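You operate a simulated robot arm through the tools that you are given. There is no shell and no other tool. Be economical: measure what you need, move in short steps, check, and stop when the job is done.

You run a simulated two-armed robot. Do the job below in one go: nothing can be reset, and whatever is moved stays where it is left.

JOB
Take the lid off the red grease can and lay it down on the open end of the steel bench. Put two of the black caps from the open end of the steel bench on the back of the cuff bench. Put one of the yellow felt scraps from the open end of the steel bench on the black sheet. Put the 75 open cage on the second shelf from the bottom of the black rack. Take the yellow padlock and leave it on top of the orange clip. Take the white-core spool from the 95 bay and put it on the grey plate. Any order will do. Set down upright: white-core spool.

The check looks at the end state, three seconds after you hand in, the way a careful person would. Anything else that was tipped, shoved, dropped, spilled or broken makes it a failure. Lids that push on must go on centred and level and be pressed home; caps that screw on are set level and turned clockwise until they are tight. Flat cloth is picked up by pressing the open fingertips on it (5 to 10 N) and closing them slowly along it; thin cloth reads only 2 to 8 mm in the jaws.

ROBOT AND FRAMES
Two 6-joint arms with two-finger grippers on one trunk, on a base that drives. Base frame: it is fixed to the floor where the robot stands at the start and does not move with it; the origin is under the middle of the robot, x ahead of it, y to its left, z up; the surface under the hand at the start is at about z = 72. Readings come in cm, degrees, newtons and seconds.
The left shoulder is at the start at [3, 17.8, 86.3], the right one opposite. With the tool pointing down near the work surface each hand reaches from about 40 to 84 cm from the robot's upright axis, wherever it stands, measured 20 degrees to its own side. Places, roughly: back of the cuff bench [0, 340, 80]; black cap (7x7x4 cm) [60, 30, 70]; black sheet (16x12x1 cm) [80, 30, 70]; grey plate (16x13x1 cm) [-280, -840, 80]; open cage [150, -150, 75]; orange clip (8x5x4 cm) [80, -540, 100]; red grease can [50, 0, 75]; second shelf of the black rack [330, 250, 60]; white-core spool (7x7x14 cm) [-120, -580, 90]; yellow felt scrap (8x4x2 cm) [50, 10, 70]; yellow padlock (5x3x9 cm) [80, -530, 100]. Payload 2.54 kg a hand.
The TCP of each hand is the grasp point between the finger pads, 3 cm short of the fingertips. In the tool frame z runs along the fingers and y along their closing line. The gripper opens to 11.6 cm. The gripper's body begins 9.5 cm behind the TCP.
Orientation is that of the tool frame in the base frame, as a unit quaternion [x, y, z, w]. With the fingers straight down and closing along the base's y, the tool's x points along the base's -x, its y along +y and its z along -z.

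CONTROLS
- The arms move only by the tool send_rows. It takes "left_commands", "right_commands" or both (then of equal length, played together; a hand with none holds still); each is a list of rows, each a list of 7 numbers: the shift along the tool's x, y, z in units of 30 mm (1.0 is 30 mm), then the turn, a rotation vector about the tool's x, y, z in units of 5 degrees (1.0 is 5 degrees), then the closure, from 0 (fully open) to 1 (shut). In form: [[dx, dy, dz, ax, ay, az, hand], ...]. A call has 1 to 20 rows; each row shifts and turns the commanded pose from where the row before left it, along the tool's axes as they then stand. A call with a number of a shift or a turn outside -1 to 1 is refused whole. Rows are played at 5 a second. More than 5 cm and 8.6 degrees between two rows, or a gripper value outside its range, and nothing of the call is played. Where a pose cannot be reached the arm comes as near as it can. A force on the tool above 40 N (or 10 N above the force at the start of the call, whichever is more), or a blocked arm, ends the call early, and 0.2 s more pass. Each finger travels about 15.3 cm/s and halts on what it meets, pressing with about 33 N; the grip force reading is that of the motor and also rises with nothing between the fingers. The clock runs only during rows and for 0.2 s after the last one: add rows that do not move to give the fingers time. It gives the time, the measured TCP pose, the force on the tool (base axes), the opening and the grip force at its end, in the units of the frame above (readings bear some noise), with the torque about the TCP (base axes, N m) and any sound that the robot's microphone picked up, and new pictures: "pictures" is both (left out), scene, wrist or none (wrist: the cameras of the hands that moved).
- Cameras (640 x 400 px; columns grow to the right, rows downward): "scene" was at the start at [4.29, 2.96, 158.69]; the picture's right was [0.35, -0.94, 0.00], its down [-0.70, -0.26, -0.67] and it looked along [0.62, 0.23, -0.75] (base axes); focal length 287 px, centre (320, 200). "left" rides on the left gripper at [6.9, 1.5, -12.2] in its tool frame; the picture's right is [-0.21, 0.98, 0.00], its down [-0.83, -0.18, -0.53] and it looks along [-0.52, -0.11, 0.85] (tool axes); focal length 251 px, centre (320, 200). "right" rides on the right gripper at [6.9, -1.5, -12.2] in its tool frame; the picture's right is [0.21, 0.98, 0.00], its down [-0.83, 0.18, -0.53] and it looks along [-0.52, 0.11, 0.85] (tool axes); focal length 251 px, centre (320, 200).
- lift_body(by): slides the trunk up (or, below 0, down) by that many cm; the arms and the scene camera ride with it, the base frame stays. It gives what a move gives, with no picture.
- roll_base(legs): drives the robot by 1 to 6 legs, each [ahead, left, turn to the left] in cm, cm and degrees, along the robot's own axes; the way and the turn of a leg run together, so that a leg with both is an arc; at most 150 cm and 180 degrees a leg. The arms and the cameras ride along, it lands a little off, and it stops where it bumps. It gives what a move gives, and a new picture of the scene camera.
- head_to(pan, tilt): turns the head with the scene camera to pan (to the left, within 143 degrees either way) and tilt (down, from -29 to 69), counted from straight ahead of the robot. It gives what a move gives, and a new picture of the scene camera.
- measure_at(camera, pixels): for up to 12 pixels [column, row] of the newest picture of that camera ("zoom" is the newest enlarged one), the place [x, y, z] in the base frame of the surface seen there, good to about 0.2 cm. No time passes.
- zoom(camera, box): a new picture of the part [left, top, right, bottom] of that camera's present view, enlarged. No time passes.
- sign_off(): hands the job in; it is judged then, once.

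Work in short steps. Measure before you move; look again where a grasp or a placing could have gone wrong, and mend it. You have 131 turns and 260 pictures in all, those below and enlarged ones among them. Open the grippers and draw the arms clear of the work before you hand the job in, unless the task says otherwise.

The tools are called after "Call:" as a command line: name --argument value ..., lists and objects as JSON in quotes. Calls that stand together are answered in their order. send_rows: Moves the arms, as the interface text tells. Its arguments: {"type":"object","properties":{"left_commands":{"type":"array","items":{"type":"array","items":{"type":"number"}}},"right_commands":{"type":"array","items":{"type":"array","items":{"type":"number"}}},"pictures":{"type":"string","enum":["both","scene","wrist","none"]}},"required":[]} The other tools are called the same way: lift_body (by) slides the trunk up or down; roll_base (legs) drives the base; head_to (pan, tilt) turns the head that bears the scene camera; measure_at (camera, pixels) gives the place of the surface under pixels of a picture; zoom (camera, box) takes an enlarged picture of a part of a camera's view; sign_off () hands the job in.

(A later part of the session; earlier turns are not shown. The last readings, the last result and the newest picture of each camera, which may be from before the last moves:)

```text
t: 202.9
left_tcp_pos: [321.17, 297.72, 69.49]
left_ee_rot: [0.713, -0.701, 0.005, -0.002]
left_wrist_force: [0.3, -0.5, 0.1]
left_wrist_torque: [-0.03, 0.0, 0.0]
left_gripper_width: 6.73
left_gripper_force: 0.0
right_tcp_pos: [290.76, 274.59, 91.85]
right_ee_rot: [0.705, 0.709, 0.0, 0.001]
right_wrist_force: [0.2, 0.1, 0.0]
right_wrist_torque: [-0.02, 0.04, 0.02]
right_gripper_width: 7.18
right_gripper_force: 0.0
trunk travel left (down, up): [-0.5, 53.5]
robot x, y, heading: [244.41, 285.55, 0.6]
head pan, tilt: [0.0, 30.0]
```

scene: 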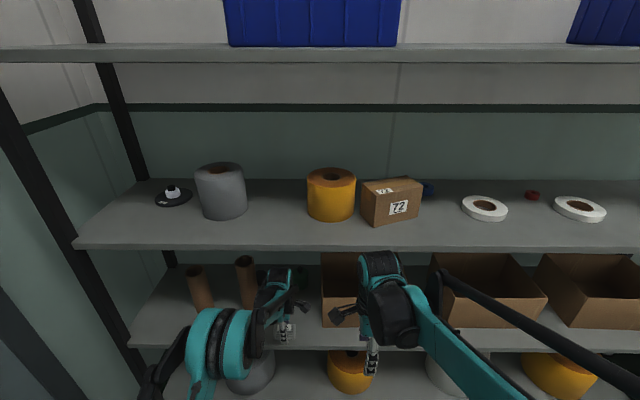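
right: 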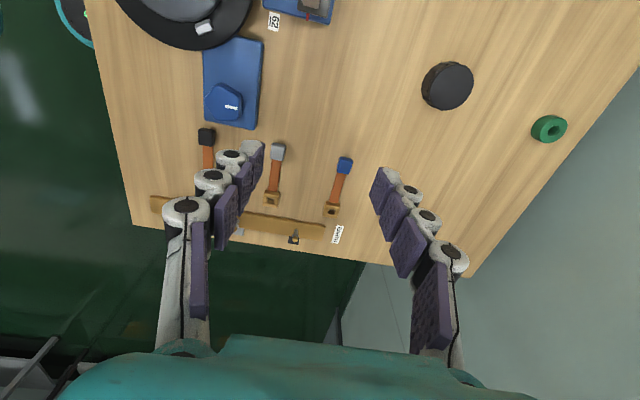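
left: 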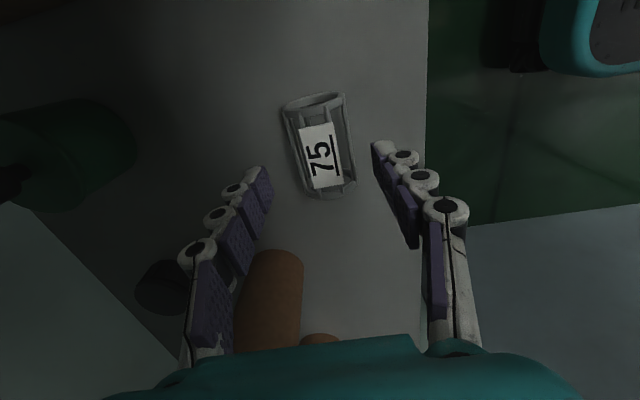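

The cage stays in place. Rise 1 cm, withdraw the hand, and back the base off.

Call:
send_rows --left_commands '[[0, 0, -0.4, 0, 0, 0, 0.42], [0, 0.7, 0, 0, 0, 0, 0.42], [0, 1, 0, 0, 0, 0, 0.42], [0, 1, 0, 0, 0, 0, 0.42], [0, 1, 0, 0, 0, 0, 0.42], [0, 1, 0, 0, 0, 0, 0.42], [0, 1, 0, 0, 0, 0, 0.42]]' --pictures "none"

Call:
roll_base --legs '[[-20, 0, 0]]'

Call:
zoom --camera "scene" --box '[180, 190, 400, 340]'

```text
t: 204.5
left_tcp_pos: [303.92, 297.43, 70.49]
left_ee_rot: [0.713, -0.701, 0.004, -0.002]
left_wrist_force: [-0.1, 0.7, 0.2]
left_wrist_torque: [-0.01, -0.01, -0.02]
left_gripper_width: 6.69
left_gripper_force: 0.1
right_tcp_pos: [290.74, 274.52, 91.86]
right_ee_rot: [0.705, 0.709, 0.002, 0.001]
right_wrist_force: [0.0, 1.1, 0.7]
right_wrist_torque: [-0.01, 0.04, 0.02]
right_gripper_width: 7.19
right_gripper_force: 0.0
trunk travel left (down, up): [-0.5, 53.5]
robot x, y, heading: [244.48, 284.96, 0.7]
head pan, tilt: [0.0, 30.0]
```

```text
t: 206.1
left_tcp_pos: [283.75, 297.39, 70.47]
left_ee_rot: [0.713, -0.701, 0.005, -0.003]
left_wrist_force: [-0.1, 0.6, -0.2]
left_wrist_torque: [-0.02, -0.04, 0.05]
left_gripper_width: 6.74
left_gripper_force: 0.0
right_tcp_pos: [270.68, 274.34, 91.95]
right_ee_rot: [0.705, 0.709, 0.002, 0.001]
right_wrist_force: [0.8, 0.5, 0.5]
right_wrist_torque: [0.01, -0.04, -0.01]
right_gripper_width: 7.19
right_gripper_force: 0.2
trunk travel left (down, up): [-0.5, 53.5]
robot x, y, heading: [224.37, 284.95, -0.1]
head pan, tilt: [0.0, 30.0]
```

scene: 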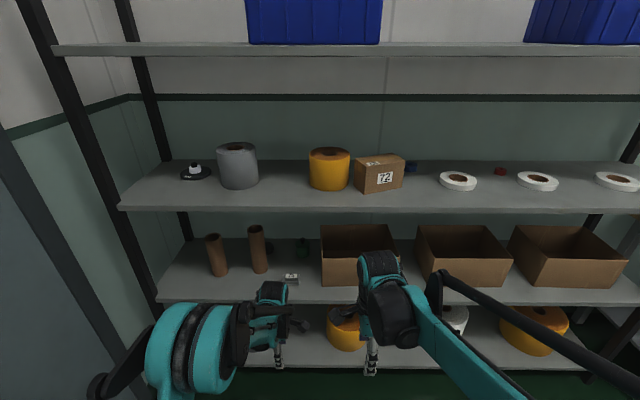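

```text
2.67 times, centred on (290, 265) of scene
```

zoom: 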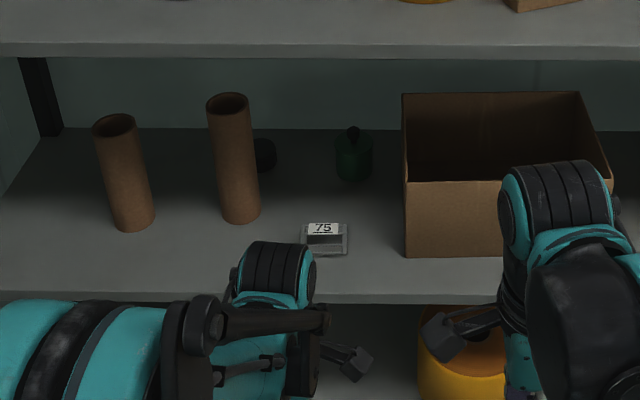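

The cage sits on the second shelf. I raise the trunk and drive away: face -y, go to y≈190, strafe to x≈-25, then look down the lane.

Call:
lift_body --by 23

Call:
roll_base --legs '[[-15, 0, 0], [0, 0, -90], [90, 0, 0], [0, -120, 0], [0, -115, 0]]'

Call:
head_to --pan 5 --tilt 12

```text
t: 208.5
left_tcp_pos: [283.91, 297.3, 93.3]
left_ee_rot: [0.713, -0.701, 0.005, -0.002]
left_wrist_force: [0.0, 0.4, 0.1]
left_wrist_torque: [-0.01, 0.01, -0.03]
left_gripper_width: 6.73
left_gripper_force: 0.2
right_tcp_pos: [270.58, 274.43, 114.84]
right_ee_rot: [0.705, 0.709, 0.001, 0.0]
right_wrist_force: [0.1, 0.3, -0.3]
right_wrist_torque: [-0.01, -0.02, -0.01]
right_gripper_width: 7.18
right_gripper_force: 0.1
trunk travel left (down, up): [-23.5, 30.5]
robot x, y, heading: [224.77, 284.9, 0.3]
head pan, tilt: [0.0, 30.0]
```

```text
t: 229.3
left_tcp_pos: [-14.33, 133.4, 93.43]
left_ee_rot: [-0.018, 1.0, -0.005, -0.002]
left_wrist_force: [0.6, -0.6, 0.4]
left_wrist_torque: [0.01, -0.04, 0.01]
left_gripper_width: 6.75
left_gripper_force: 0.1
right_tcp_pos: [-37.56, 146.1, 114.78]
right_ee_rot: [1.0, 0.011, 0.0, 0.002]
right_wrist_force: [0.0, -0.1, 0.4]
right_wrist_torque: [-0.01, -0.02, 0.0]
right_gripper_width: 7.18
right_gripper_force: 0.0
trunk travel left (down, up): [-23.5, 30.5]
robot x, y, heading: [-27.77, 192.4, -88.6]
head pan, tilt: [0.0, 30.0]
```

scene: 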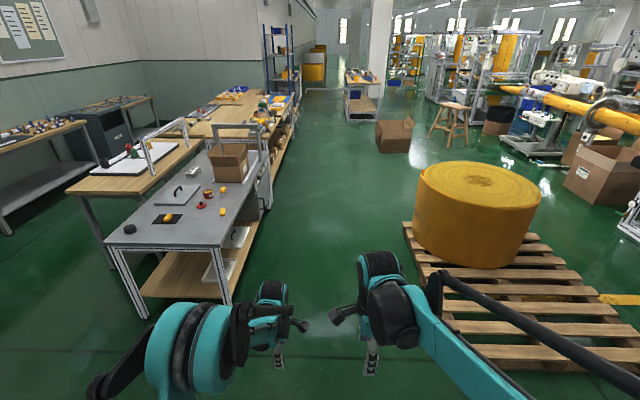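

```text
t: 230.2
left_tcp_pos: [-14.31, 133.37, 93.49]
left_ee_rot: [-0.018, 1.0, -0.005, -0.001]
left_wrist_force: [0.5, 0.3, -0.1]
left_wrist_torque: [-0.01, -0.01, 0.01]
left_gripper_width: 6.73
left_gripper_force: 0.1
right_tcp_pos: [-37.5, 146.12, 114.88]
right_ee_rot: [1.0, 0.011, 0.001, 0.002]
right_wrist_force: [1.2, -0.6, -0.1]
right_wrist_torque: [0.01, 0.03, 0.0]
right_gripper_width: 7.18
right_gripper_force: 0.1
trunk travel left (down, up): [-23.5, 30.5]
robot x, y, heading: [-27.53, 192.65, -88.6]
head pan, tilt: [5.0, 12.0]
```

scene: 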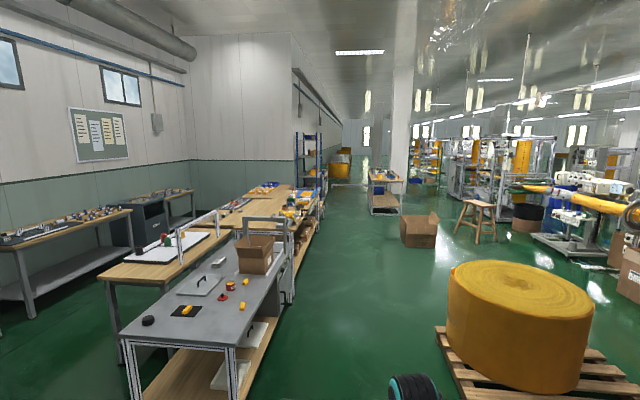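

I measure key obstacles down the lane and zoom at the blue rack and the cart.

Call:
measure_at --camera "scene" --pixels '[[310, 190], [325, 175], [385, 178], [372, 208], [400, 210], [418, 245], [440, 330], [436, 375], [300, 215], [345, 185], [490, 238], [296, 165]]'

Call:
zoom --camera "scene" --box '[270, 120, 430, 240]'

```text
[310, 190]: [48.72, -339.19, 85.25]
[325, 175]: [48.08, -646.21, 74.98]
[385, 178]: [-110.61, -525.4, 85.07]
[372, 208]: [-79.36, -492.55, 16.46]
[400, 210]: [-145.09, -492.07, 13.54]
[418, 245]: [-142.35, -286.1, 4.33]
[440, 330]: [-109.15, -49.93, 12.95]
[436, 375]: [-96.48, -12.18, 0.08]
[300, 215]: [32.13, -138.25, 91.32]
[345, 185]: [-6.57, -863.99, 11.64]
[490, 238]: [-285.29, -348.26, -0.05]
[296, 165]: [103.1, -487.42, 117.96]
```

```text
3.33 times, centred on (350, 180) of scene
```

zoom: 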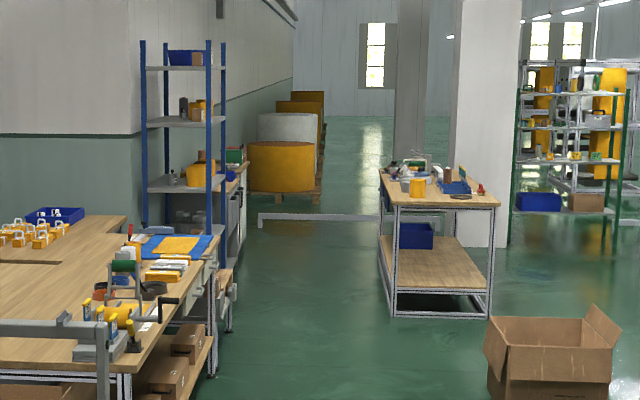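

The lane at x≈-27 is clear (benches x>30, pallet x<-96, cart x<-79). I drive straight down to y≈-370.

Call:
roll_base --legs '[[0, 0, -1.4], [140, 0, 0], [140, 0, 0], [140, 0, 0]]'

Call:
head_to --pan 25 --tilt 18

```text
t: 250.4
left_tcp_pos: [-28.85, -282.25, 93.38]
left_ee_rot: [0.015, 1.0, -0.005, -0.001]
left_wrist_force: [0.4, 0.0, -0.3]
left_wrist_torque: [0.0, -0.02, -0.04]
left_gripper_width: 6.74
left_gripper_force: 0.1
right_tcp_pos: [-51.29, -267.9, 114.8]
right_ee_rot: [1.0, -0.021, 0.0, 0.001]
right_wrist_force: [0.4, -0.4, -0.5]
right_wrist_torque: [0.0, -0.01, 0.02]
right_gripper_width: 7.21
right_gripper_force: 0.0
trunk travel left (down, up): [-23.5, 30.5]
robot x, y, heading: [-38.42, -222.18, -92.5]
head pan, tilt: [5.0, 12.0]
```

scene: 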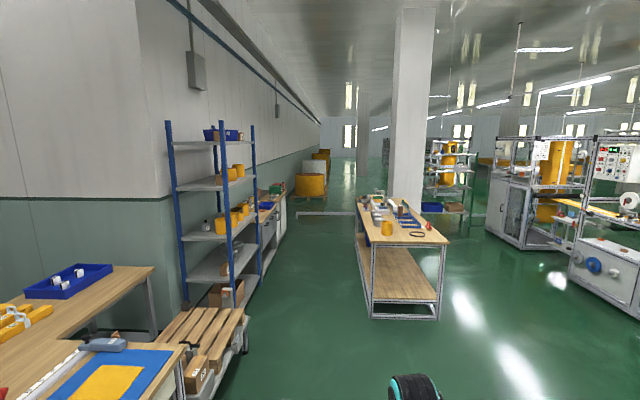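

```text
t: 251.2
left_tcp_pos: [-28.95, -282.31, 93.39]
left_ee_rot: [0.015, 1.0, -0.006, -0.002]
left_wrist_force: [0.1, -1.3, -1.0]
left_wrist_torque: [-0.04, 0.02, -0.02]
left_gripper_width: 6.76
left_gripper_force: 0.1
right_tcp_pos: [-51.18, -267.9, 114.86]
right_ee_rot: [1.0, -0.023, 0.0, 0.002]
right_wrist_force: [0.1, 0.1, 0.5]
right_wrist_torque: [-0.01, 0.01, 0.01]
right_gripper_width: 7.19
right_gripper_force: 0.0
trunk travel left (down, up): [-23.5, 30.5]
robot x, y, heading: [-38.01, -222.12, -92.6]
head pan, tilt: [25.0, 18.0]
```

scene: 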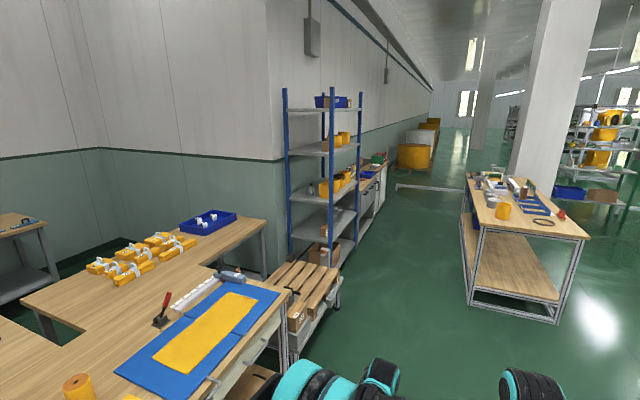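

I measure around the blue rack and the cabinet behind it, and zoom there and on the cart.

Call:
measure_at --camera "scene" --pixels '[[370, 178], [340, 188], [330, 150], [320, 240], [290, 250], [335, 265], [362, 200], [378, 165], [470, 215], [583, 238], [524, 190], [400, 187]]'

Call:
zoom --camera "scene" --box '[270, 80, 430, 280]'

Call:
zoom --camera "scene" --box '[450, 160, 600, 260]'

```text
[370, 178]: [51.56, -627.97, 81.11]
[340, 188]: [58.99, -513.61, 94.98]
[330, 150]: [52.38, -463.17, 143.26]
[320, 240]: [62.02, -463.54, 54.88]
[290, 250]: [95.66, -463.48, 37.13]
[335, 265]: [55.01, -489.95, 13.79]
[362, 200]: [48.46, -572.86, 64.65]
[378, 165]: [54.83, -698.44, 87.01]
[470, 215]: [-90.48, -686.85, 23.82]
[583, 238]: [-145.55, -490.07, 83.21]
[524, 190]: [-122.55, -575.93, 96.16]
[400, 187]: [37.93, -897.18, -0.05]
```

```text
2.00 times, centred on (350, 180) of scene
```

zoom: 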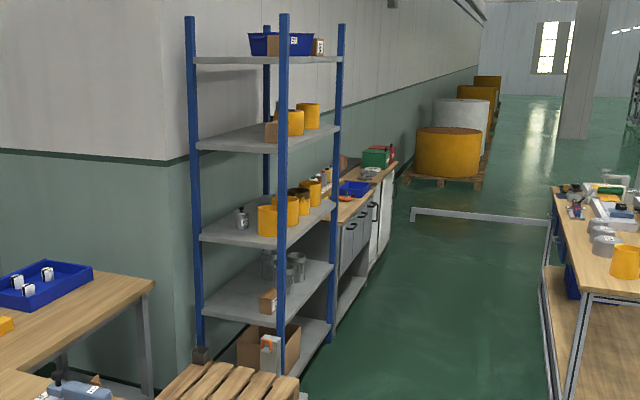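

```text
4.00 times, centred on (525, 210) of scene
```

zoom: 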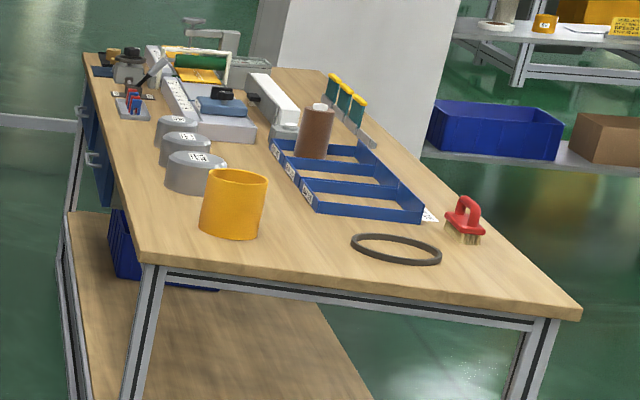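

The padlock and clip should be on the blue rack's shelf at z≈95 (x 52–96, y -463..-560). I drive to y≈-515, turn to face it.

Call:
roll_base --legs '[[0, 0, 2.6], [145, 8, 0], [145, 4, 0], [0, 0, 90]]'

Call:
head_to --pan 0 --tilt 30

```text
t: 269.5
left_tcp_pos: [33.67, -503.26, 93.49]
left_ee_rot: [-0.704, 0.71, -0.005, 0.002]
left_wrist_force: [0.5, -0.2, -0.3]
left_wrist_torque: [0.02, 0.02, 0.0]
left_gripper_width: 6.72
left_gripper_force: 0.1
right_tcp_pos: [19.78, -525.83, 114.71]
right_ee_rot: [0.714, 0.7, 0.001, 0.001]
right_wrist_force: [-0.2, -0.5, -1.5]
right_wrist_torque: [0.0, 0.0, 0.04]
right_gripper_width: 7.2
right_gripper_force: 0.1
trunk travel left (down, up): [-23.5, 30.5]
robot x, y, heading: [-26.13, -514.08, -1.1]
head pan, tilt: [25.0, 18.0]
```

scene: 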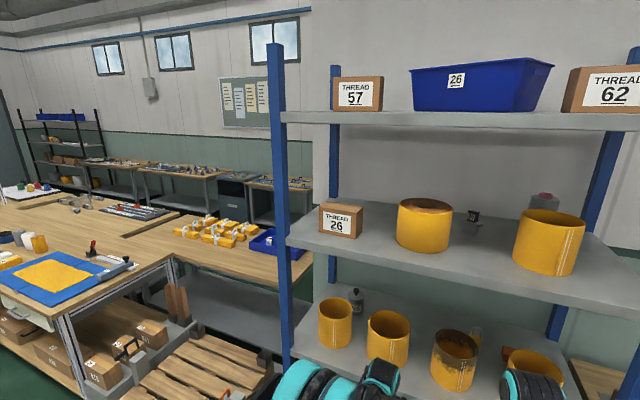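

```text
t: 270.4
left_tcp_pos: [33.59, -503.21, 93.31]
left_ee_rot: [-0.704, 0.71, -0.006, 0.002]
left_wrist_force: [-0.2, -0.3, 0.0]
left_wrist_torque: [0.03, 0.0, 0.02]
left_gripper_width: 6.72
left_gripper_force: 0.0
right_tcp_pos: [19.81, -525.89, 114.81]
right_ee_rot: [0.714, 0.7, 0.001, 0.001]
right_wrist_force: [0.3, -0.2, -0.5]
right_wrist_torque: [0.05, -0.02, -0.02]
right_gripper_width: 7.2
right_gripper_force: 0.2
trunk travel left (down, up): [-23.5, 30.5]
robot x, y, heading: [-25.75, -514.04, -1.3]
head pan, tilt: [0.0, 30.0]
```

scene: 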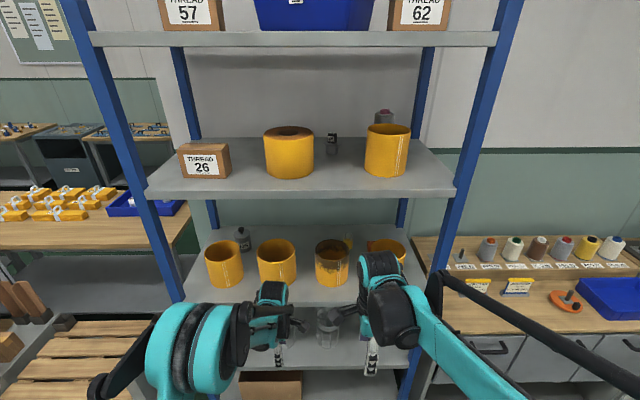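

On that shelf stand yellow rolls in front, and something behind at (348,243). I zoom and measure.

Call:
zoom --camera "scene" --box '[190, 210, 440, 340]'

Call:
measure_at --camera "scene" --pixels '[[225, 250], [277, 245], [332, 245], [348, 241], [385, 245], [300, 295], [300, 238], [300, 190], [243, 238], [300, 215], [403, 240], [420, 265]]'

```text
2.56 times, centred on (315, 275) of scene
```

zoom: 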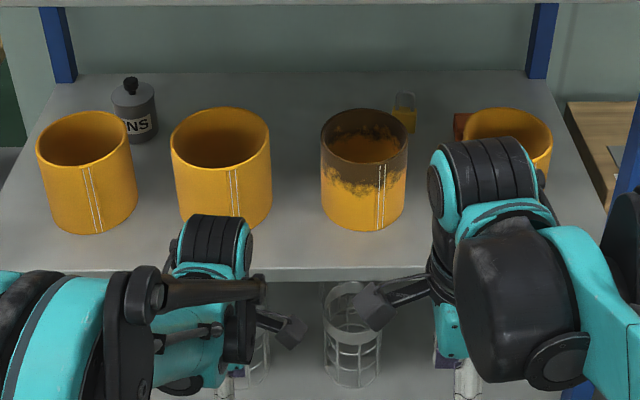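

```text
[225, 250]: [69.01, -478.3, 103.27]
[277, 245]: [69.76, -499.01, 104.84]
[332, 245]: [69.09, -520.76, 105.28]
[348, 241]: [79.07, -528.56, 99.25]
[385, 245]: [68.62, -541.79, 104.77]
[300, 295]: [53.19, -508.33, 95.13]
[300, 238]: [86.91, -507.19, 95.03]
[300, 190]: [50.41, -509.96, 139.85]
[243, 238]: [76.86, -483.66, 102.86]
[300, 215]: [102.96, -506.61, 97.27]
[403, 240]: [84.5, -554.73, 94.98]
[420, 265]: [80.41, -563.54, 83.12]
```

The padlock is at (79,-528.6) behind the gap between rolls 3 and 4; the clip seems behind roll 4. I move right hand aside, strafe 16 cm right to look straight into the gap.

Call:
send_rows --right_commands '[[-0.9, 0, 0.3, 0, 0, 0, 0.38], [-0.9, 0, 0.3, 0, 0, 0, 0.38], [-0.9, 0, 0.3, 0, 0, 0, 0.38], [-0.9, 0, 0.3, 0, 0, 0, 0.38], [-0.9, 0, 0.3, 0, 0, 0, 0.38], [-0.9, 0, 0.3, 0, 0, 0, 0.38], [0, 0, 0, 0, 0, 0, 0.38]]' --pictures "none"

Call:
roll_base --legs '[[0, -18, 1.3]]'

Call:
zoom --camera "scene" --box '[230, 200, 430, 320]'

```text
t: 272.0
left_tcp_pos: [33.56, -503.14, 93.5]
left_ee_rot: [-0.704, 0.71, -0.005, 0.002]
left_wrist_force: [0.6, 0.4, 0.4]
left_wrist_torque: [0.0, 0.02, 0.02]
left_gripper_width: 6.7
left_gripper_force: 0.2
right_tcp_pos: [19.44, -542.11, 109.43]
right_ee_rot: [0.714, 0.7, 0.0, 0.001]
right_wrist_force: [-0.7, 0.7, 0.7]
right_wrist_torque: [-0.02, -0.01, 0.01]
right_gripper_width: 7.21
right_gripper_force: 0.0
trunk travel left (down, up): [-23.5, 30.5]
robot x, y, heading: [-26.57, -513.85, -1.2]
head pan, tilt: [0.0, 30.0]
```

```text
t: 273.6
left_tcp_pos: [33.16, -520.52, 93.46]
left_ee_rot: [0.711, -0.703, 0.004, -0.003]
left_wrist_force: [0.9, 0.5, -0.2]
left_wrist_torque: [0.01, 0.02, -0.02]
left_gripper_width: 6.74
left_gripper_force: 0.0
right_tcp_pos: [19.86, -559.71, 109.47]
right_ee_rot: [0.707, 0.708, 0.002, 0.001]
right_wrist_force: [0.4, -0.5, -0.3]
right_wrist_torque: [0.04, 0.01, -0.04]
right_gripper_width: 7.2
right_gripper_force: 0.1
trunk travel left (down, up): [-23.5, 30.5]
robot x, y, heading: [-26.21, -532.59, -0.1]
head pan, tilt: [0.0, 30.0]
```

scene: 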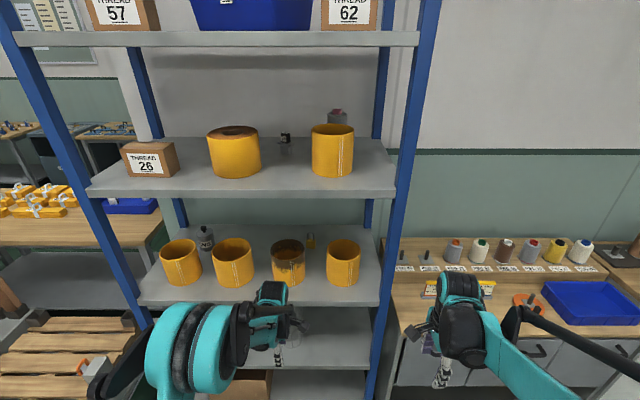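

```text
3.20 times, centred on (330, 260) of scene
```

zoom: 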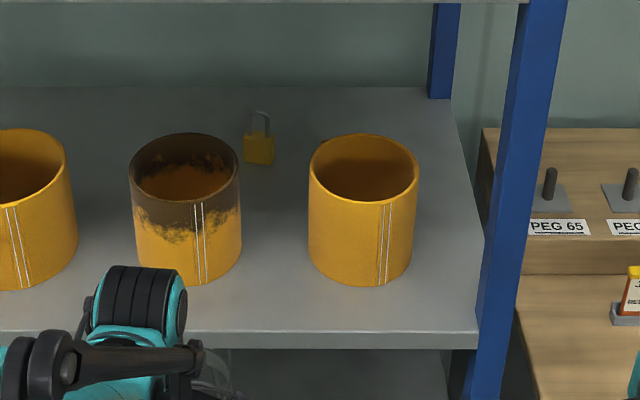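

Padlock stands at zoom (258,140). Measure it, the rolls and the shelf.

Call:
measure_at --camera "zoom" --pixels '[[258, 150], [246, 150], [273, 150], [261, 114], [258, 163], [240, 200], [310, 190], [363, 138], [185, 140], [345, 200], [275, 250], [258, 135]]'

Call:
roll_base --legs '[[0, -38, 0]]'

Call:
head_to --pan 18 --tilt 30

Call:
zoom --camera "scene" --box '[250, 200, 410, 310]'

```text
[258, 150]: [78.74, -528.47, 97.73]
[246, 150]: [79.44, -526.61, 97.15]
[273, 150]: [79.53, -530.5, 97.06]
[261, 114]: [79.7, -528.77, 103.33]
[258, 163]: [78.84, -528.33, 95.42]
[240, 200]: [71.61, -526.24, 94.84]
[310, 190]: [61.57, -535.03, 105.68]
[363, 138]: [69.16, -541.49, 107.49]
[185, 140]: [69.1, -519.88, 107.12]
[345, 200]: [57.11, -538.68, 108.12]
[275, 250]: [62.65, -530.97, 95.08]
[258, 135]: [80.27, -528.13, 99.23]
```

```text
t: 275.9
left_tcp_pos: [33.2, -558.13, 93.43]
left_ee_rot: [0.712, -0.702, 0.004, -0.003]
left_wrist_force: [0.0, -1.0, -0.5]
left_wrist_torque: [0.05, 0.02, 0.02]
left_gripper_width: 6.73
left_gripper_force: 0.1
right_tcp_pos: [19.87, -597.31, 109.46]
right_ee_rot: [0.707, 0.708, 0.001, 0.001]
right_wrist_force: [-0.6, -0.8, -1.4]
right_wrist_torque: [0.03, 0.03, -0.01]
right_gripper_width: 7.19
right_gripper_force: 0.1
trunk travel left (down, up): [-23.5, 30.5]
robot x, y, heading: [-26.33, -570.15, -0.0]
head pan, tilt: [0.0, 30.0]
```

scene: 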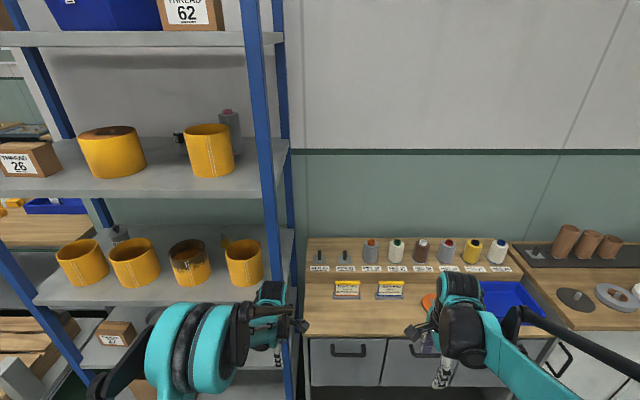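

```text
t: 276.8
left_tcp_pos: [33.19, -557.96, 93.51]
left_ee_rot: [0.711, -0.703, 0.005, -0.002]
left_wrist_force: [0.0, 0.2, -0.4]
left_wrist_torque: [0.0, 0.02, -0.02]
left_gripper_width: 6.75
left_gripper_force: 0.1
right_tcp_pos: [19.86, -597.09, 109.54]
right_ee_rot: [0.707, 0.707, 0.001, 0.001]
right_wrist_force: [-0.3, -0.3, 0.3]
right_wrist_torque: [0.01, 0.0, -0.03]
right_gripper_width: 7.17
right_gripper_force: 0.0
trunk travel left (down, up): [-23.5, 30.5]
robot x, y, heading: [-26.16, -570.4, 0.1]
head pan, tilt: [18.0, 30.0]
```

scene: 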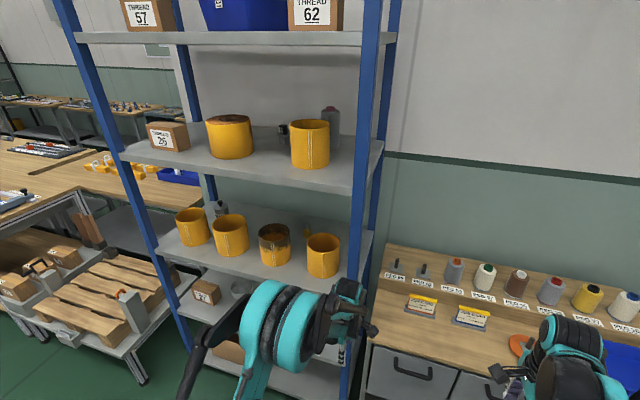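

```text
3.64 times, centred on (330, 255) of scene
```

zoom: 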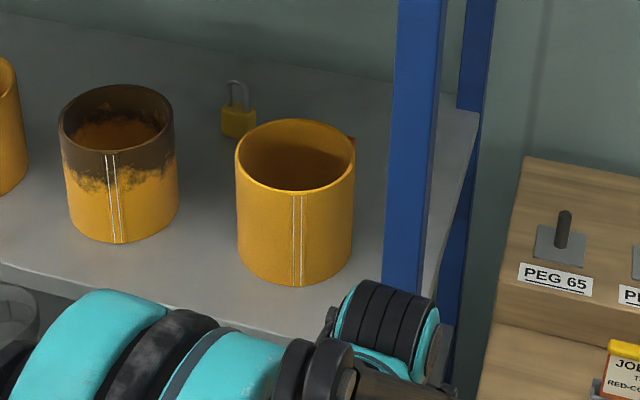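

The clip is right behind roll 4. Plan: left hand, closing along y, enters through the 9 cm gap with nearly closed fingers. First strafe back 27 cm left, turn the left hand +90° and draw the right hand back.

Call:
roll_base --legs '[[0, 26, 0]]'

Call:
send_rows --left_commands '[[0, 0, 0, 0, 0, 1, 0.38], [0, 0, 0, 0, 0, 1, 0.38], [0, 0, 0, 0, 0, 1, 0.38], [0, 0, 0, 0, 0, 1, 0.38], [0, 0, 0, 0, 0, 1, 0.38], [0, 0, 0, 0, 0, 1, 0.38], [0, 0, 0, 0, 0, 1, 0.38], [0, 0, 0, 0, 0, 1, 0.38], [0, 0, 0, 0, 0, 1, 0.38], [0, 0, 0, 0, 0, 1, 0.38], [0, 0, 0, 0, 0, 1, 0.38], [0, 0, 0, 0, 0, 1, 0.38], [0, 0, 0, 0, 0, 1, 0.38], [0, 0, 0, 0, 0, 1, 0.38], [0, 0, 0, 0, 0, 1, 0.38], [0, 0, 0, 0, 0, 1, 0.38], [0, 0, 0, 0, 0, 1, 0.38], [0, 0, 0, 0, 0, 0.9, 0.8], [0, 0, 0, 0, 0, 0, 0.8], [0, 0, 0, 0, 0, 0, 0.8]]' --right_commands '[[0, -0.7, 0, 0, 0, 0, 0.5], [0, -0.7, 0, 0, 0, 0, 0.5], [0, -0.6, 0, 0, 0, 0, 0.5], [0, 0, 0, 0, 0, 0, 0.5], [0, 0, 0, 0, 0, 0, 0.5], [0, 0, 0, 0, 0, 0, 0.5], [0, 0, 0, 0, 0, 0, 0.5], [0, 0, 0, 0, 0, 0, 0.5], [0, 0, 0, 0, 0, 0, 0.5], [0, 0, 0, 0, 0, 0, 0.5], [0, 0, 0, 0, 0, 0, 0.5], [0, 0, 0, 0, 0, 0, 0.5], [0, 0, 0, 0, 0, 0, 0.5], [0, 0, 0, 0, 0, 0, 0.5], [0, 0, 0, 0, 0, 0, 0.5], [0, 0, 0, 0, 0, 0, 0.5], [0, 0, 0, 0, 0, 0, 0.5], [0, 0, 0, 0, 0, 0, 0.5], [0, 0, 0, 0, 0, 0, 0.5], [0, 0, 0, 0, 0, 0, 0.5]]' --pictures "none"

Call:
head_to --pan 10 --tilt 30

```text
t: 278.6
left_tcp_pos: [33.31, -532.46, 93.39]
left_ee_rot: [0.711, -0.704, 0.005, -0.002]
left_wrist_force: [0.1, -0.5, 0.0]
left_wrist_torque: [-0.03, 0.0, 0.01]
left_gripper_width: 6.74
left_gripper_force: 0.1
right_tcp_pos: [19.87, -571.68, 109.48]
right_ee_rot: [0.708, 0.707, 0.001, 0.001]
right_wrist_force: [0.3, 0.3, -0.3]
right_wrist_torque: [-0.03, -0.02, 0.02]
right_gripper_width: 7.19
right_gripper_force: 0.1
trunk travel left (down, up): [-23.5, 30.5]
robot x, y, heading: [-26.27, -544.94, -0.0]
head pan, tilt: [18.0, 30.0]
```

scene: 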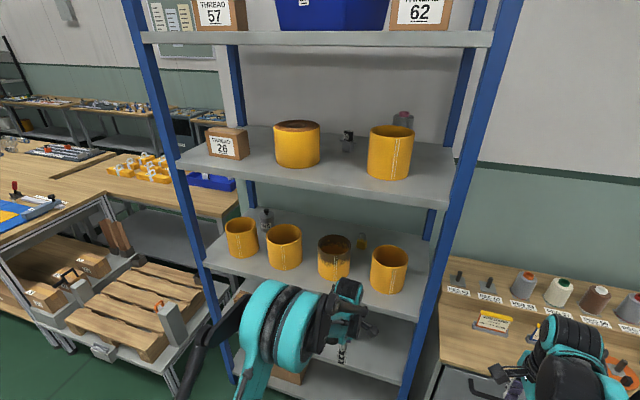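

```text
t: 282.8
left_tcp_pos: [33.32, -532.58, 93.42]
left_ee_rot: [-0.01, 1.0, -0.001, 0.005]
left_wrist_force: [-0.1, 0.1, 0.3]
left_wrist_torque: [0.0, 0.02, -0.02]
left_gripper_width: 2.34
left_gripper_force: 0.1
right_tcp_pos: [13.78, -571.84, 109.44]
right_ee_rot: [0.708, 0.706, 0.001, 0.001]
right_wrist_force: [1.5, 0.5, 1.2]
right_wrist_torque: [0.01, 0.02, 0.0]
right_gripper_width: 5.8
right_gripper_force: 0.1
trunk travel left (down, up): [-23.5, 30.5]
robot x, y, heading: [-25.82, -544.7, 0.1]
head pan, tilt: [18.0, 30.0]
```

```text
t: 283.5
left_tcp_pos: [33.26, -532.59, 93.48]
left_ee_rot: [-0.009, 1.0, -0.002, 0.005]
left_wrist_force: [-0.6, 0.7, -0.5]
left_wrist_torque: [0.0, 0.0, -0.01]
left_gripper_width: 2.31
left_gripper_force: 0.1
right_tcp_pos: [13.71, -571.81, 109.58]
right_ee_rot: [0.708, 0.706, 0.001, 0.001]
right_wrist_force: [-0.1, -0.1, -0.7]
right_wrist_torque: [-0.03, -0.01, -0.01]
right_gripper_width: 5.78
right_gripper_force: 0.1
trunk travel left (down, up): [-23.5, 30.5]
robot x, y, heading: [-26.16, -544.83, 0.0]
head pan, tilt: [10.0, 30.0]
```

scene: 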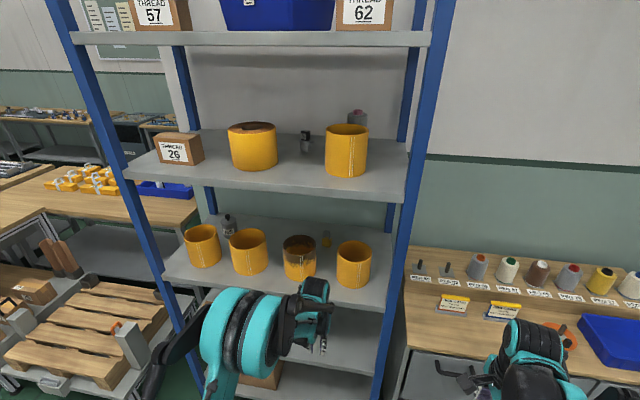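

Measure roll 3/4 extents, shelf 4's lower edge, and posts via zoom.

Call:
zoom --camera "scene" --box '[260, 180, 420, 310]'

Call:
measure_at --camera "zoom" --pixels '[[220, 230], [215, 330], [310, 260], [312, 330], [375, 260], [370, 310], [250, 60], [250, 50], [155, 225], [270, 215], [375, 245], [460, 270]]'

```text
3.08 times, centred on (340, 245) of scene
```

zoom: 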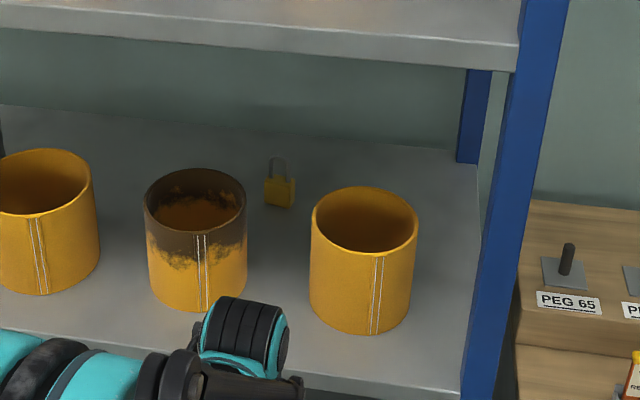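

```text
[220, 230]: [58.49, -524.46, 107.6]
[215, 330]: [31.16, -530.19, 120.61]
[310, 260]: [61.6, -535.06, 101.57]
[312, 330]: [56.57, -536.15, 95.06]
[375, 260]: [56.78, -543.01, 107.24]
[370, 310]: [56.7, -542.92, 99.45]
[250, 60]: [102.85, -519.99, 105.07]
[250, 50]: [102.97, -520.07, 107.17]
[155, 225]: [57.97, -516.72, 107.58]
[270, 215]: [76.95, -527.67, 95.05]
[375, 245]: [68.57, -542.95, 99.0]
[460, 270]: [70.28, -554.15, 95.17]
```

Gap is y -526.3..-535.0 at x 57–69. I raise the left hand to z≈104 at y=-530.6, then drive 18 ahead.

Call:
send_rows --left_commands '[[0, 0.2, -0.9, 0, 0, 0, 0.85], [0, 0.2, -0.9, 0, 0, 0, 0.85], [0, 0.2, -0.9, 0, 0, 0, 0.85], [0, 0.05, -0.8, 0, 0, 0, 0.85], [0, 0, 0, 0, 0, 0, 0.85]]' --pictures "none"

Call:
roll_base --legs '[[17, 0, 0]]'

Call:
zoom --camera "left" --box '[0, 0, 640, 400]'

```text
t: 284.7
left_tcp_pos: [33.19, -530.79, 104.22]
left_ee_rot: [-0.01, 1.0, -0.002, 0.005]
left_wrist_force: [0.4, -0.7, 0.0]
left_wrist_torque: [-0.02, 0.02, 0.01]
left_gripper_width: 1.72
left_gripper_force: 0.1
right_tcp_pos: [13.75, -571.85, 109.41]
right_ee_rot: [0.708, 0.707, 0.001, 0.001]
right_wrist_force: [-0.3, -0.1, 0.4]
right_wrist_torque: [0.02, 0.05, -0.02]
right_gripper_width: 5.78
right_gripper_force: 0.2
trunk travel left (down, up): [-23.5, 30.5]
robot x, y, heading: [-26.23, -544.38, -0.2]
head pan, tilt: [10.0, 30.0]
```

```text
t: 286.1
left_tcp_pos: [50.25, -530.57, 103.92]
left_ee_rot: [-0.01, 1.0, -0.002, 0.005]
left_wrist_force: [0.9, -0.2, -0.1]
left_wrist_torque: [0.01, 0.08, -0.03]
left_gripper_width: 1.73
left_gripper_force: 0.0
right_tcp_pos: [31.02, -571.69, 109.45]
right_ee_rot: [0.706, 0.708, 0.0, 0.001]
right_wrist_force: [1.4, 0.0, 0.3]
right_wrist_torque: [-0.03, 0.04, 0.04]
right_gripper_width: 5.82
right_gripper_force: 0.2
trunk travel left (down, up): [-23.5, 30.5]
robot x, y, heading: [-9.32, -544.43, 0.0]
head pan, tilt: [10.0, 30.0]
```

scene: 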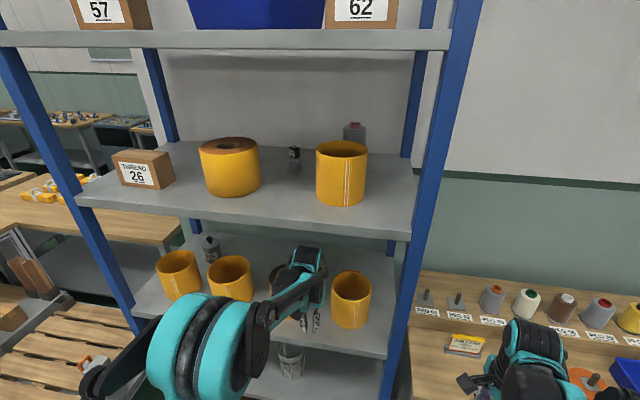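

```text
1.00 times, centred on (320, 200) of left (not enlarged: the box is as wide or as high as the picture)
```

zoom: 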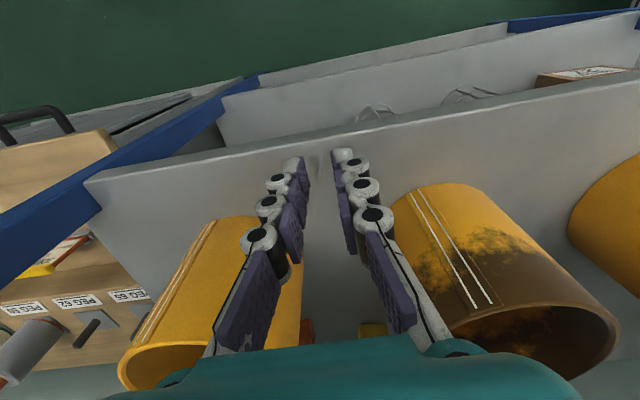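

The fingers point into the gap between both rolls. Check shelf 4's lower edge and the wrist's top height.

Call:
measure_at --camera "scene" --pixels '[[250, 213], [250, 222], [312, 252], [300, 262], [285, 290], [350, 280]]'

Call:
measure_at --camera "zoom" --pixels '[[308, 330], [370, 330], [296, 280], [395, 210], [330, 300]]'

```text
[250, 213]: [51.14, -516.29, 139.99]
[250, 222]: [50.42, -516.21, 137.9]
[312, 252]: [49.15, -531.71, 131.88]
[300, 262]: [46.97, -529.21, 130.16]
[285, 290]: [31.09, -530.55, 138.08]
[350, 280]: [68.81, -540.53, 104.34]
```

```text
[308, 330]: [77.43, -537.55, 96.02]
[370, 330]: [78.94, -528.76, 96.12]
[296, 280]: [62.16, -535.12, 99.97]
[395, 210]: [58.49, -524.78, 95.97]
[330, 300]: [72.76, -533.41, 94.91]
```

The forearm's rear is at 138 (shelf lip 137.9), so I first extend the arm through the gap (elbow falls), lowering slightly.

Call:
send_rows --left_commands '[[-0.9, 0, 0.2, 0, 0, 0, 0.85], [-0.9, 0, 0.2, 0, 0, 0, 0.85], [-0.9, 0, 0.2, 0, 0, 0, 0.85], [0, 0, 0, 0, 0, 0, 0.85]]' --pictures "both"

```text
t: 287.1
left_tcp_pos: [58.22, -530.34, 102.46]
left_ee_rot: [-0.012, 1.0, -0.001, 0.005]
left_wrist_force: [-0.8, -0.6, 0.2]
left_wrist_torque: [0.02, 0.01, 0.01]
left_gripper_width: 1.72
left_gripper_force: 0.0
right_tcp_pos: [30.78, -571.81, 109.54]
right_ee_rot: [0.706, 0.708, 0.001, 0.001]
right_wrist_force: [-0.2, 0.2, 0.0]
right_wrist_torque: [0.01, -0.02, 0.05]
right_gripper_width: 5.79
right_gripper_force: 0.0
trunk travel left (down, up): [-23.5, 30.5]
robot x, y, heading: [-9.27, -544.82, 0.1]
head pan, tilt: [10.0, 30.0]
```

scene: 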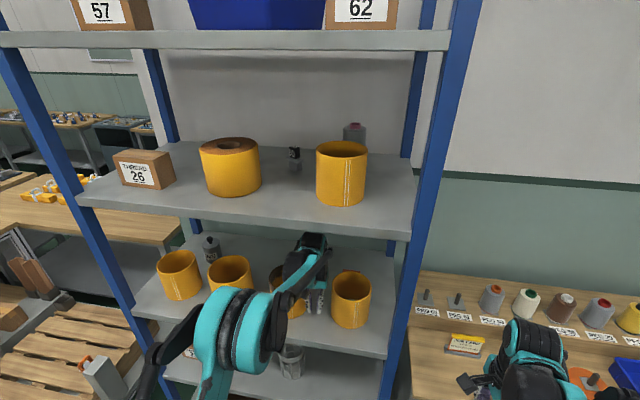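
left: 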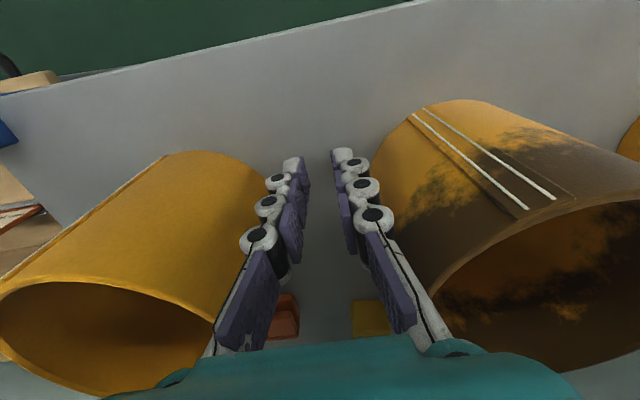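

Balanced, slightly left; I shift +0.3 in y and extend 7 cm more.

Call:
send_rows --left_commands '[[-0.8, 0.08, 0, 0, 0, 0, 0.85], [-0.8, 0.02, 0, 0, 0, 0, 0.85], [-0.8, 0, 0, 0, 0, 0, 0.85], [0, 0, 0, 0, 0, 0, 0.85]]' --pictures "both"

Call:
measure_at --camera "left" --pixels '[[285, 310], [370, 315]]'

```text
t: 288.1
left_tcp_pos: [65.26, -529.93, 102.6]
left_ee_rot: [-0.012, 1.0, -0.001, 0.005]
left_wrist_force: [-0.8, 0.3, 0.5]
left_wrist_torque: [0.01, -0.01, 0.0]
left_gripper_width: 1.72
left_gripper_force: 0.1
right_tcp_pos: [30.83, -571.84, 109.48]
right_ee_rot: [0.707, 0.708, 0.003, 0.0]
right_wrist_force: [0.3, -0.1, 0.1]
right_wrist_torque: [0.0, -0.02, 0.0]
right_gripper_width: 5.81
right_gripper_force: 0.0
trunk travel left (down, up): [-23.5, 30.5]
robot x, y, heading: [-9.3, -544.68, -0.0]
head pan, tilt: [10.0, 30.0]
```

scene: 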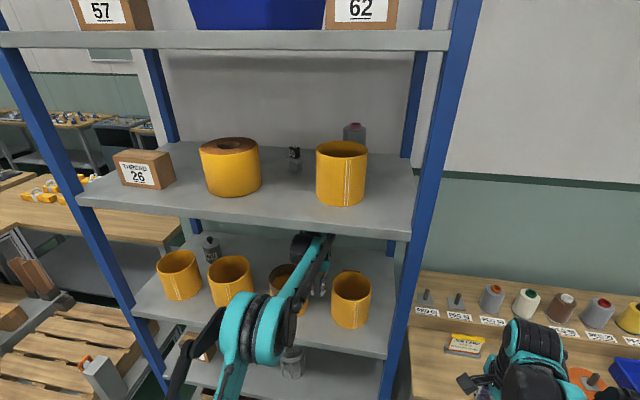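
left: 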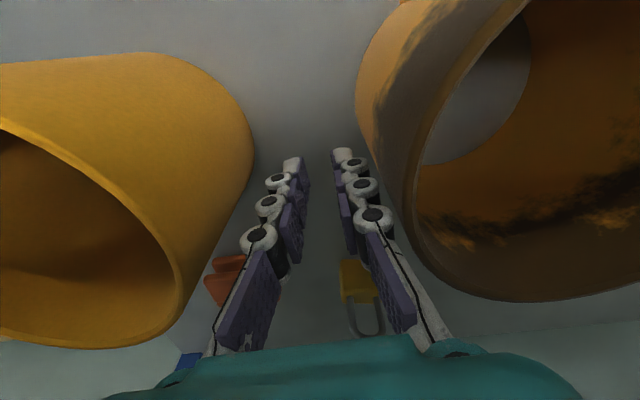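

```text
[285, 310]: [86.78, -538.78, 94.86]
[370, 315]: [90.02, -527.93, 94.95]
```

Past the narrowest part. Measure the forearm height near the lip before driving in.

Call:
measure_at --camera "scene" --pixels '[[302, 280], [280, 305], [255, 295], [312, 240], [325, 240]]'

Call:
zoom --camera "left" --box '[180, 230, 420, 360]'

```text
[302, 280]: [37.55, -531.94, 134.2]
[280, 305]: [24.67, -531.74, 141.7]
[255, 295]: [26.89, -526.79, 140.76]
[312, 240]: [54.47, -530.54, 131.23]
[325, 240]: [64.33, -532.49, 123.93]
```

```text
2.67 times, centred on (300, 295) of left
```

zoom: 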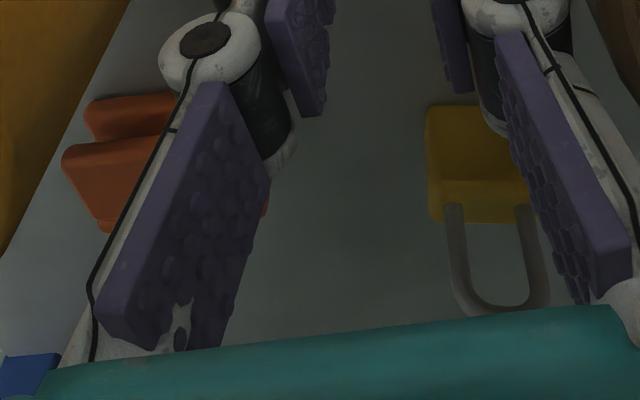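

Forearm stays under the lip (134 vs 137.9). Drive 8 cm ahead.

Call:
roll_base --legs '[[8, 0, 0]]'

Call:
zoom --camera "left" --box '[0, 0, 640, 400]'

```text
t: 289.2
left_tcp_pos: [71.23, -529.97, 102.14]
left_ee_rot: [-0.012, 1.0, -0.002, 0.014]
left_wrist_force: [0.6, -0.7, -0.1]
left_wrist_torque: [0.03, 0.0, 0.02]
left_gripper_width: 1.72
left_gripper_force: 0.0
right_tcp_pos: [36.92, -571.54, 110.02]
right_ee_rot: [0.706, 0.708, 0.007, 0.009]
right_wrist_force: [0.7, 0.6, -1.2]
right_wrist_torque: [0.0, 0.01, 0.0]
right_gripper_width: 5.8
right_gripper_force: 0.1
trunk travel left (down, up): [-23.5, 30.5]
robot x, y, heading: [-1.39, -545.17, 0.4]
head pan, tilt: [10.0, 30.0]
```

scene: 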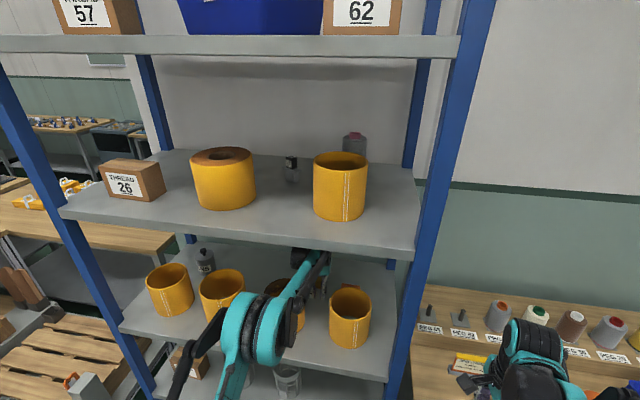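

```text
1.00 times, centred on (320, 200) of left (not enlarged: the box is as wide or as high as the picture)
```

zoom: 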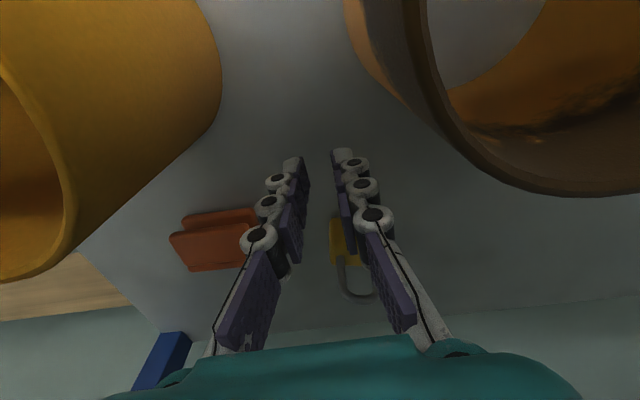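

Both poses show ~1° of tilt after the drive; I check with idle rows whether it settles.

Call:
send_rows --left_commands '[[0, 0, 0, 0, 0, 0, 0.85], [0, 0, 0, 0, 0, 0, 0.85], [0, 0, 0, 0, 0, 0, 0.85]]' --pictures "none"

Call:
measure_at --camera "scene" --pixels '[[250, 235], [350, 290], [318, 262], [285, 300], [225, 275], [170, 270]]'

```text
t: 290.0
left_tcp_pos: [71.56, -529.94, 101.76]
left_ee_rot: [-0.011, 1.0, -0.003, 0.012]
left_wrist_force: [0.6, 0.6, 0.1]
left_wrist_torque: [0.02, 0.01, 0.02]
left_gripper_width: 1.74
left_gripper_force: 0.0
right_tcp_pos: [37.14, -571.5, 110.09]
right_ee_rot: [0.706, 0.708, 0.006, 0.007]
right_wrist_force: [0.3, -0.3, -0.1]
right_wrist_torque: [0.0, -0.01, 0.03]
right_gripper_width: 5.78
right_gripper_force: 0.1
trunk travel left (down, up): [-23.5, 30.5]
robot x, y, heading: [-1.51, -544.91, 0.4]
head pan, tilt: [10.0, 30.0]
```

```text
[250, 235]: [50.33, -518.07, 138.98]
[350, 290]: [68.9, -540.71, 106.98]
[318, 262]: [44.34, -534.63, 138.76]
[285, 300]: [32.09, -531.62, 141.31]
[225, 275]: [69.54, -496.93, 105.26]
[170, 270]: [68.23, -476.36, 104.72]
```

The forearm (z≈139 at x 44) touches shelf 4's lip. I back the base off 8 cm at once.

Call:
roll_base --legs '[[-7.5, 0, 0]]'

Call:
zoom --camera "left" --box '[0, 0, 640, 400]'

```text
t: 291.1
left_tcp_pos: [65.15, -530.04, 101.24]
left_ee_rot: [-0.012, 1.0, -0.002, 0.007]
left_wrist_force: [-0.9, 0.3, 1.1]
left_wrist_torque: [0.02, -0.1, 0.02]
left_gripper_width: 1.73
left_gripper_force: 0.1
right_tcp_pos: [30.78, -571.48, 109.68]
right_ee_rot: [0.706, 0.709, 0.002, 0.002]
right_wrist_force: [-0.9, 0.2, 0.9]
right_wrist_torque: [0.0, -0.09, 0.0]
right_gripper_width: 5.82
right_gripper_force: 0.1
trunk travel left (down, up): [-23.5, 30.5]
robot x, y, heading: [-9.12, -544.56, 0.3]
head pan, tilt: [10.0, 30.0]
```

scene: 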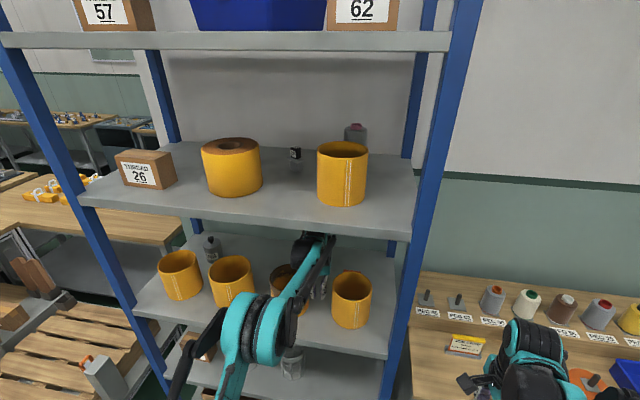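

```text
1.00 times, centred on (320, 200) of left (not enlarged: the box is as wide or as high as the picture)
```

zoom: 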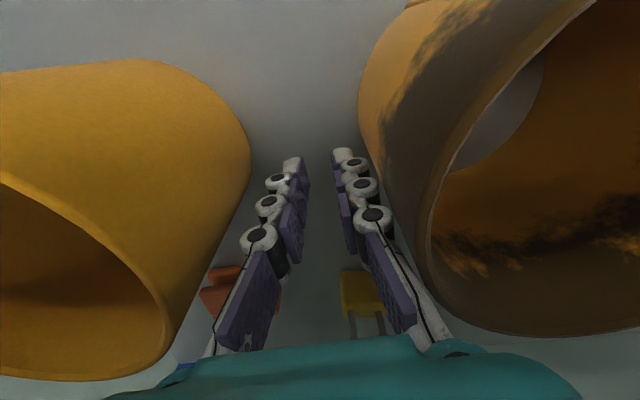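

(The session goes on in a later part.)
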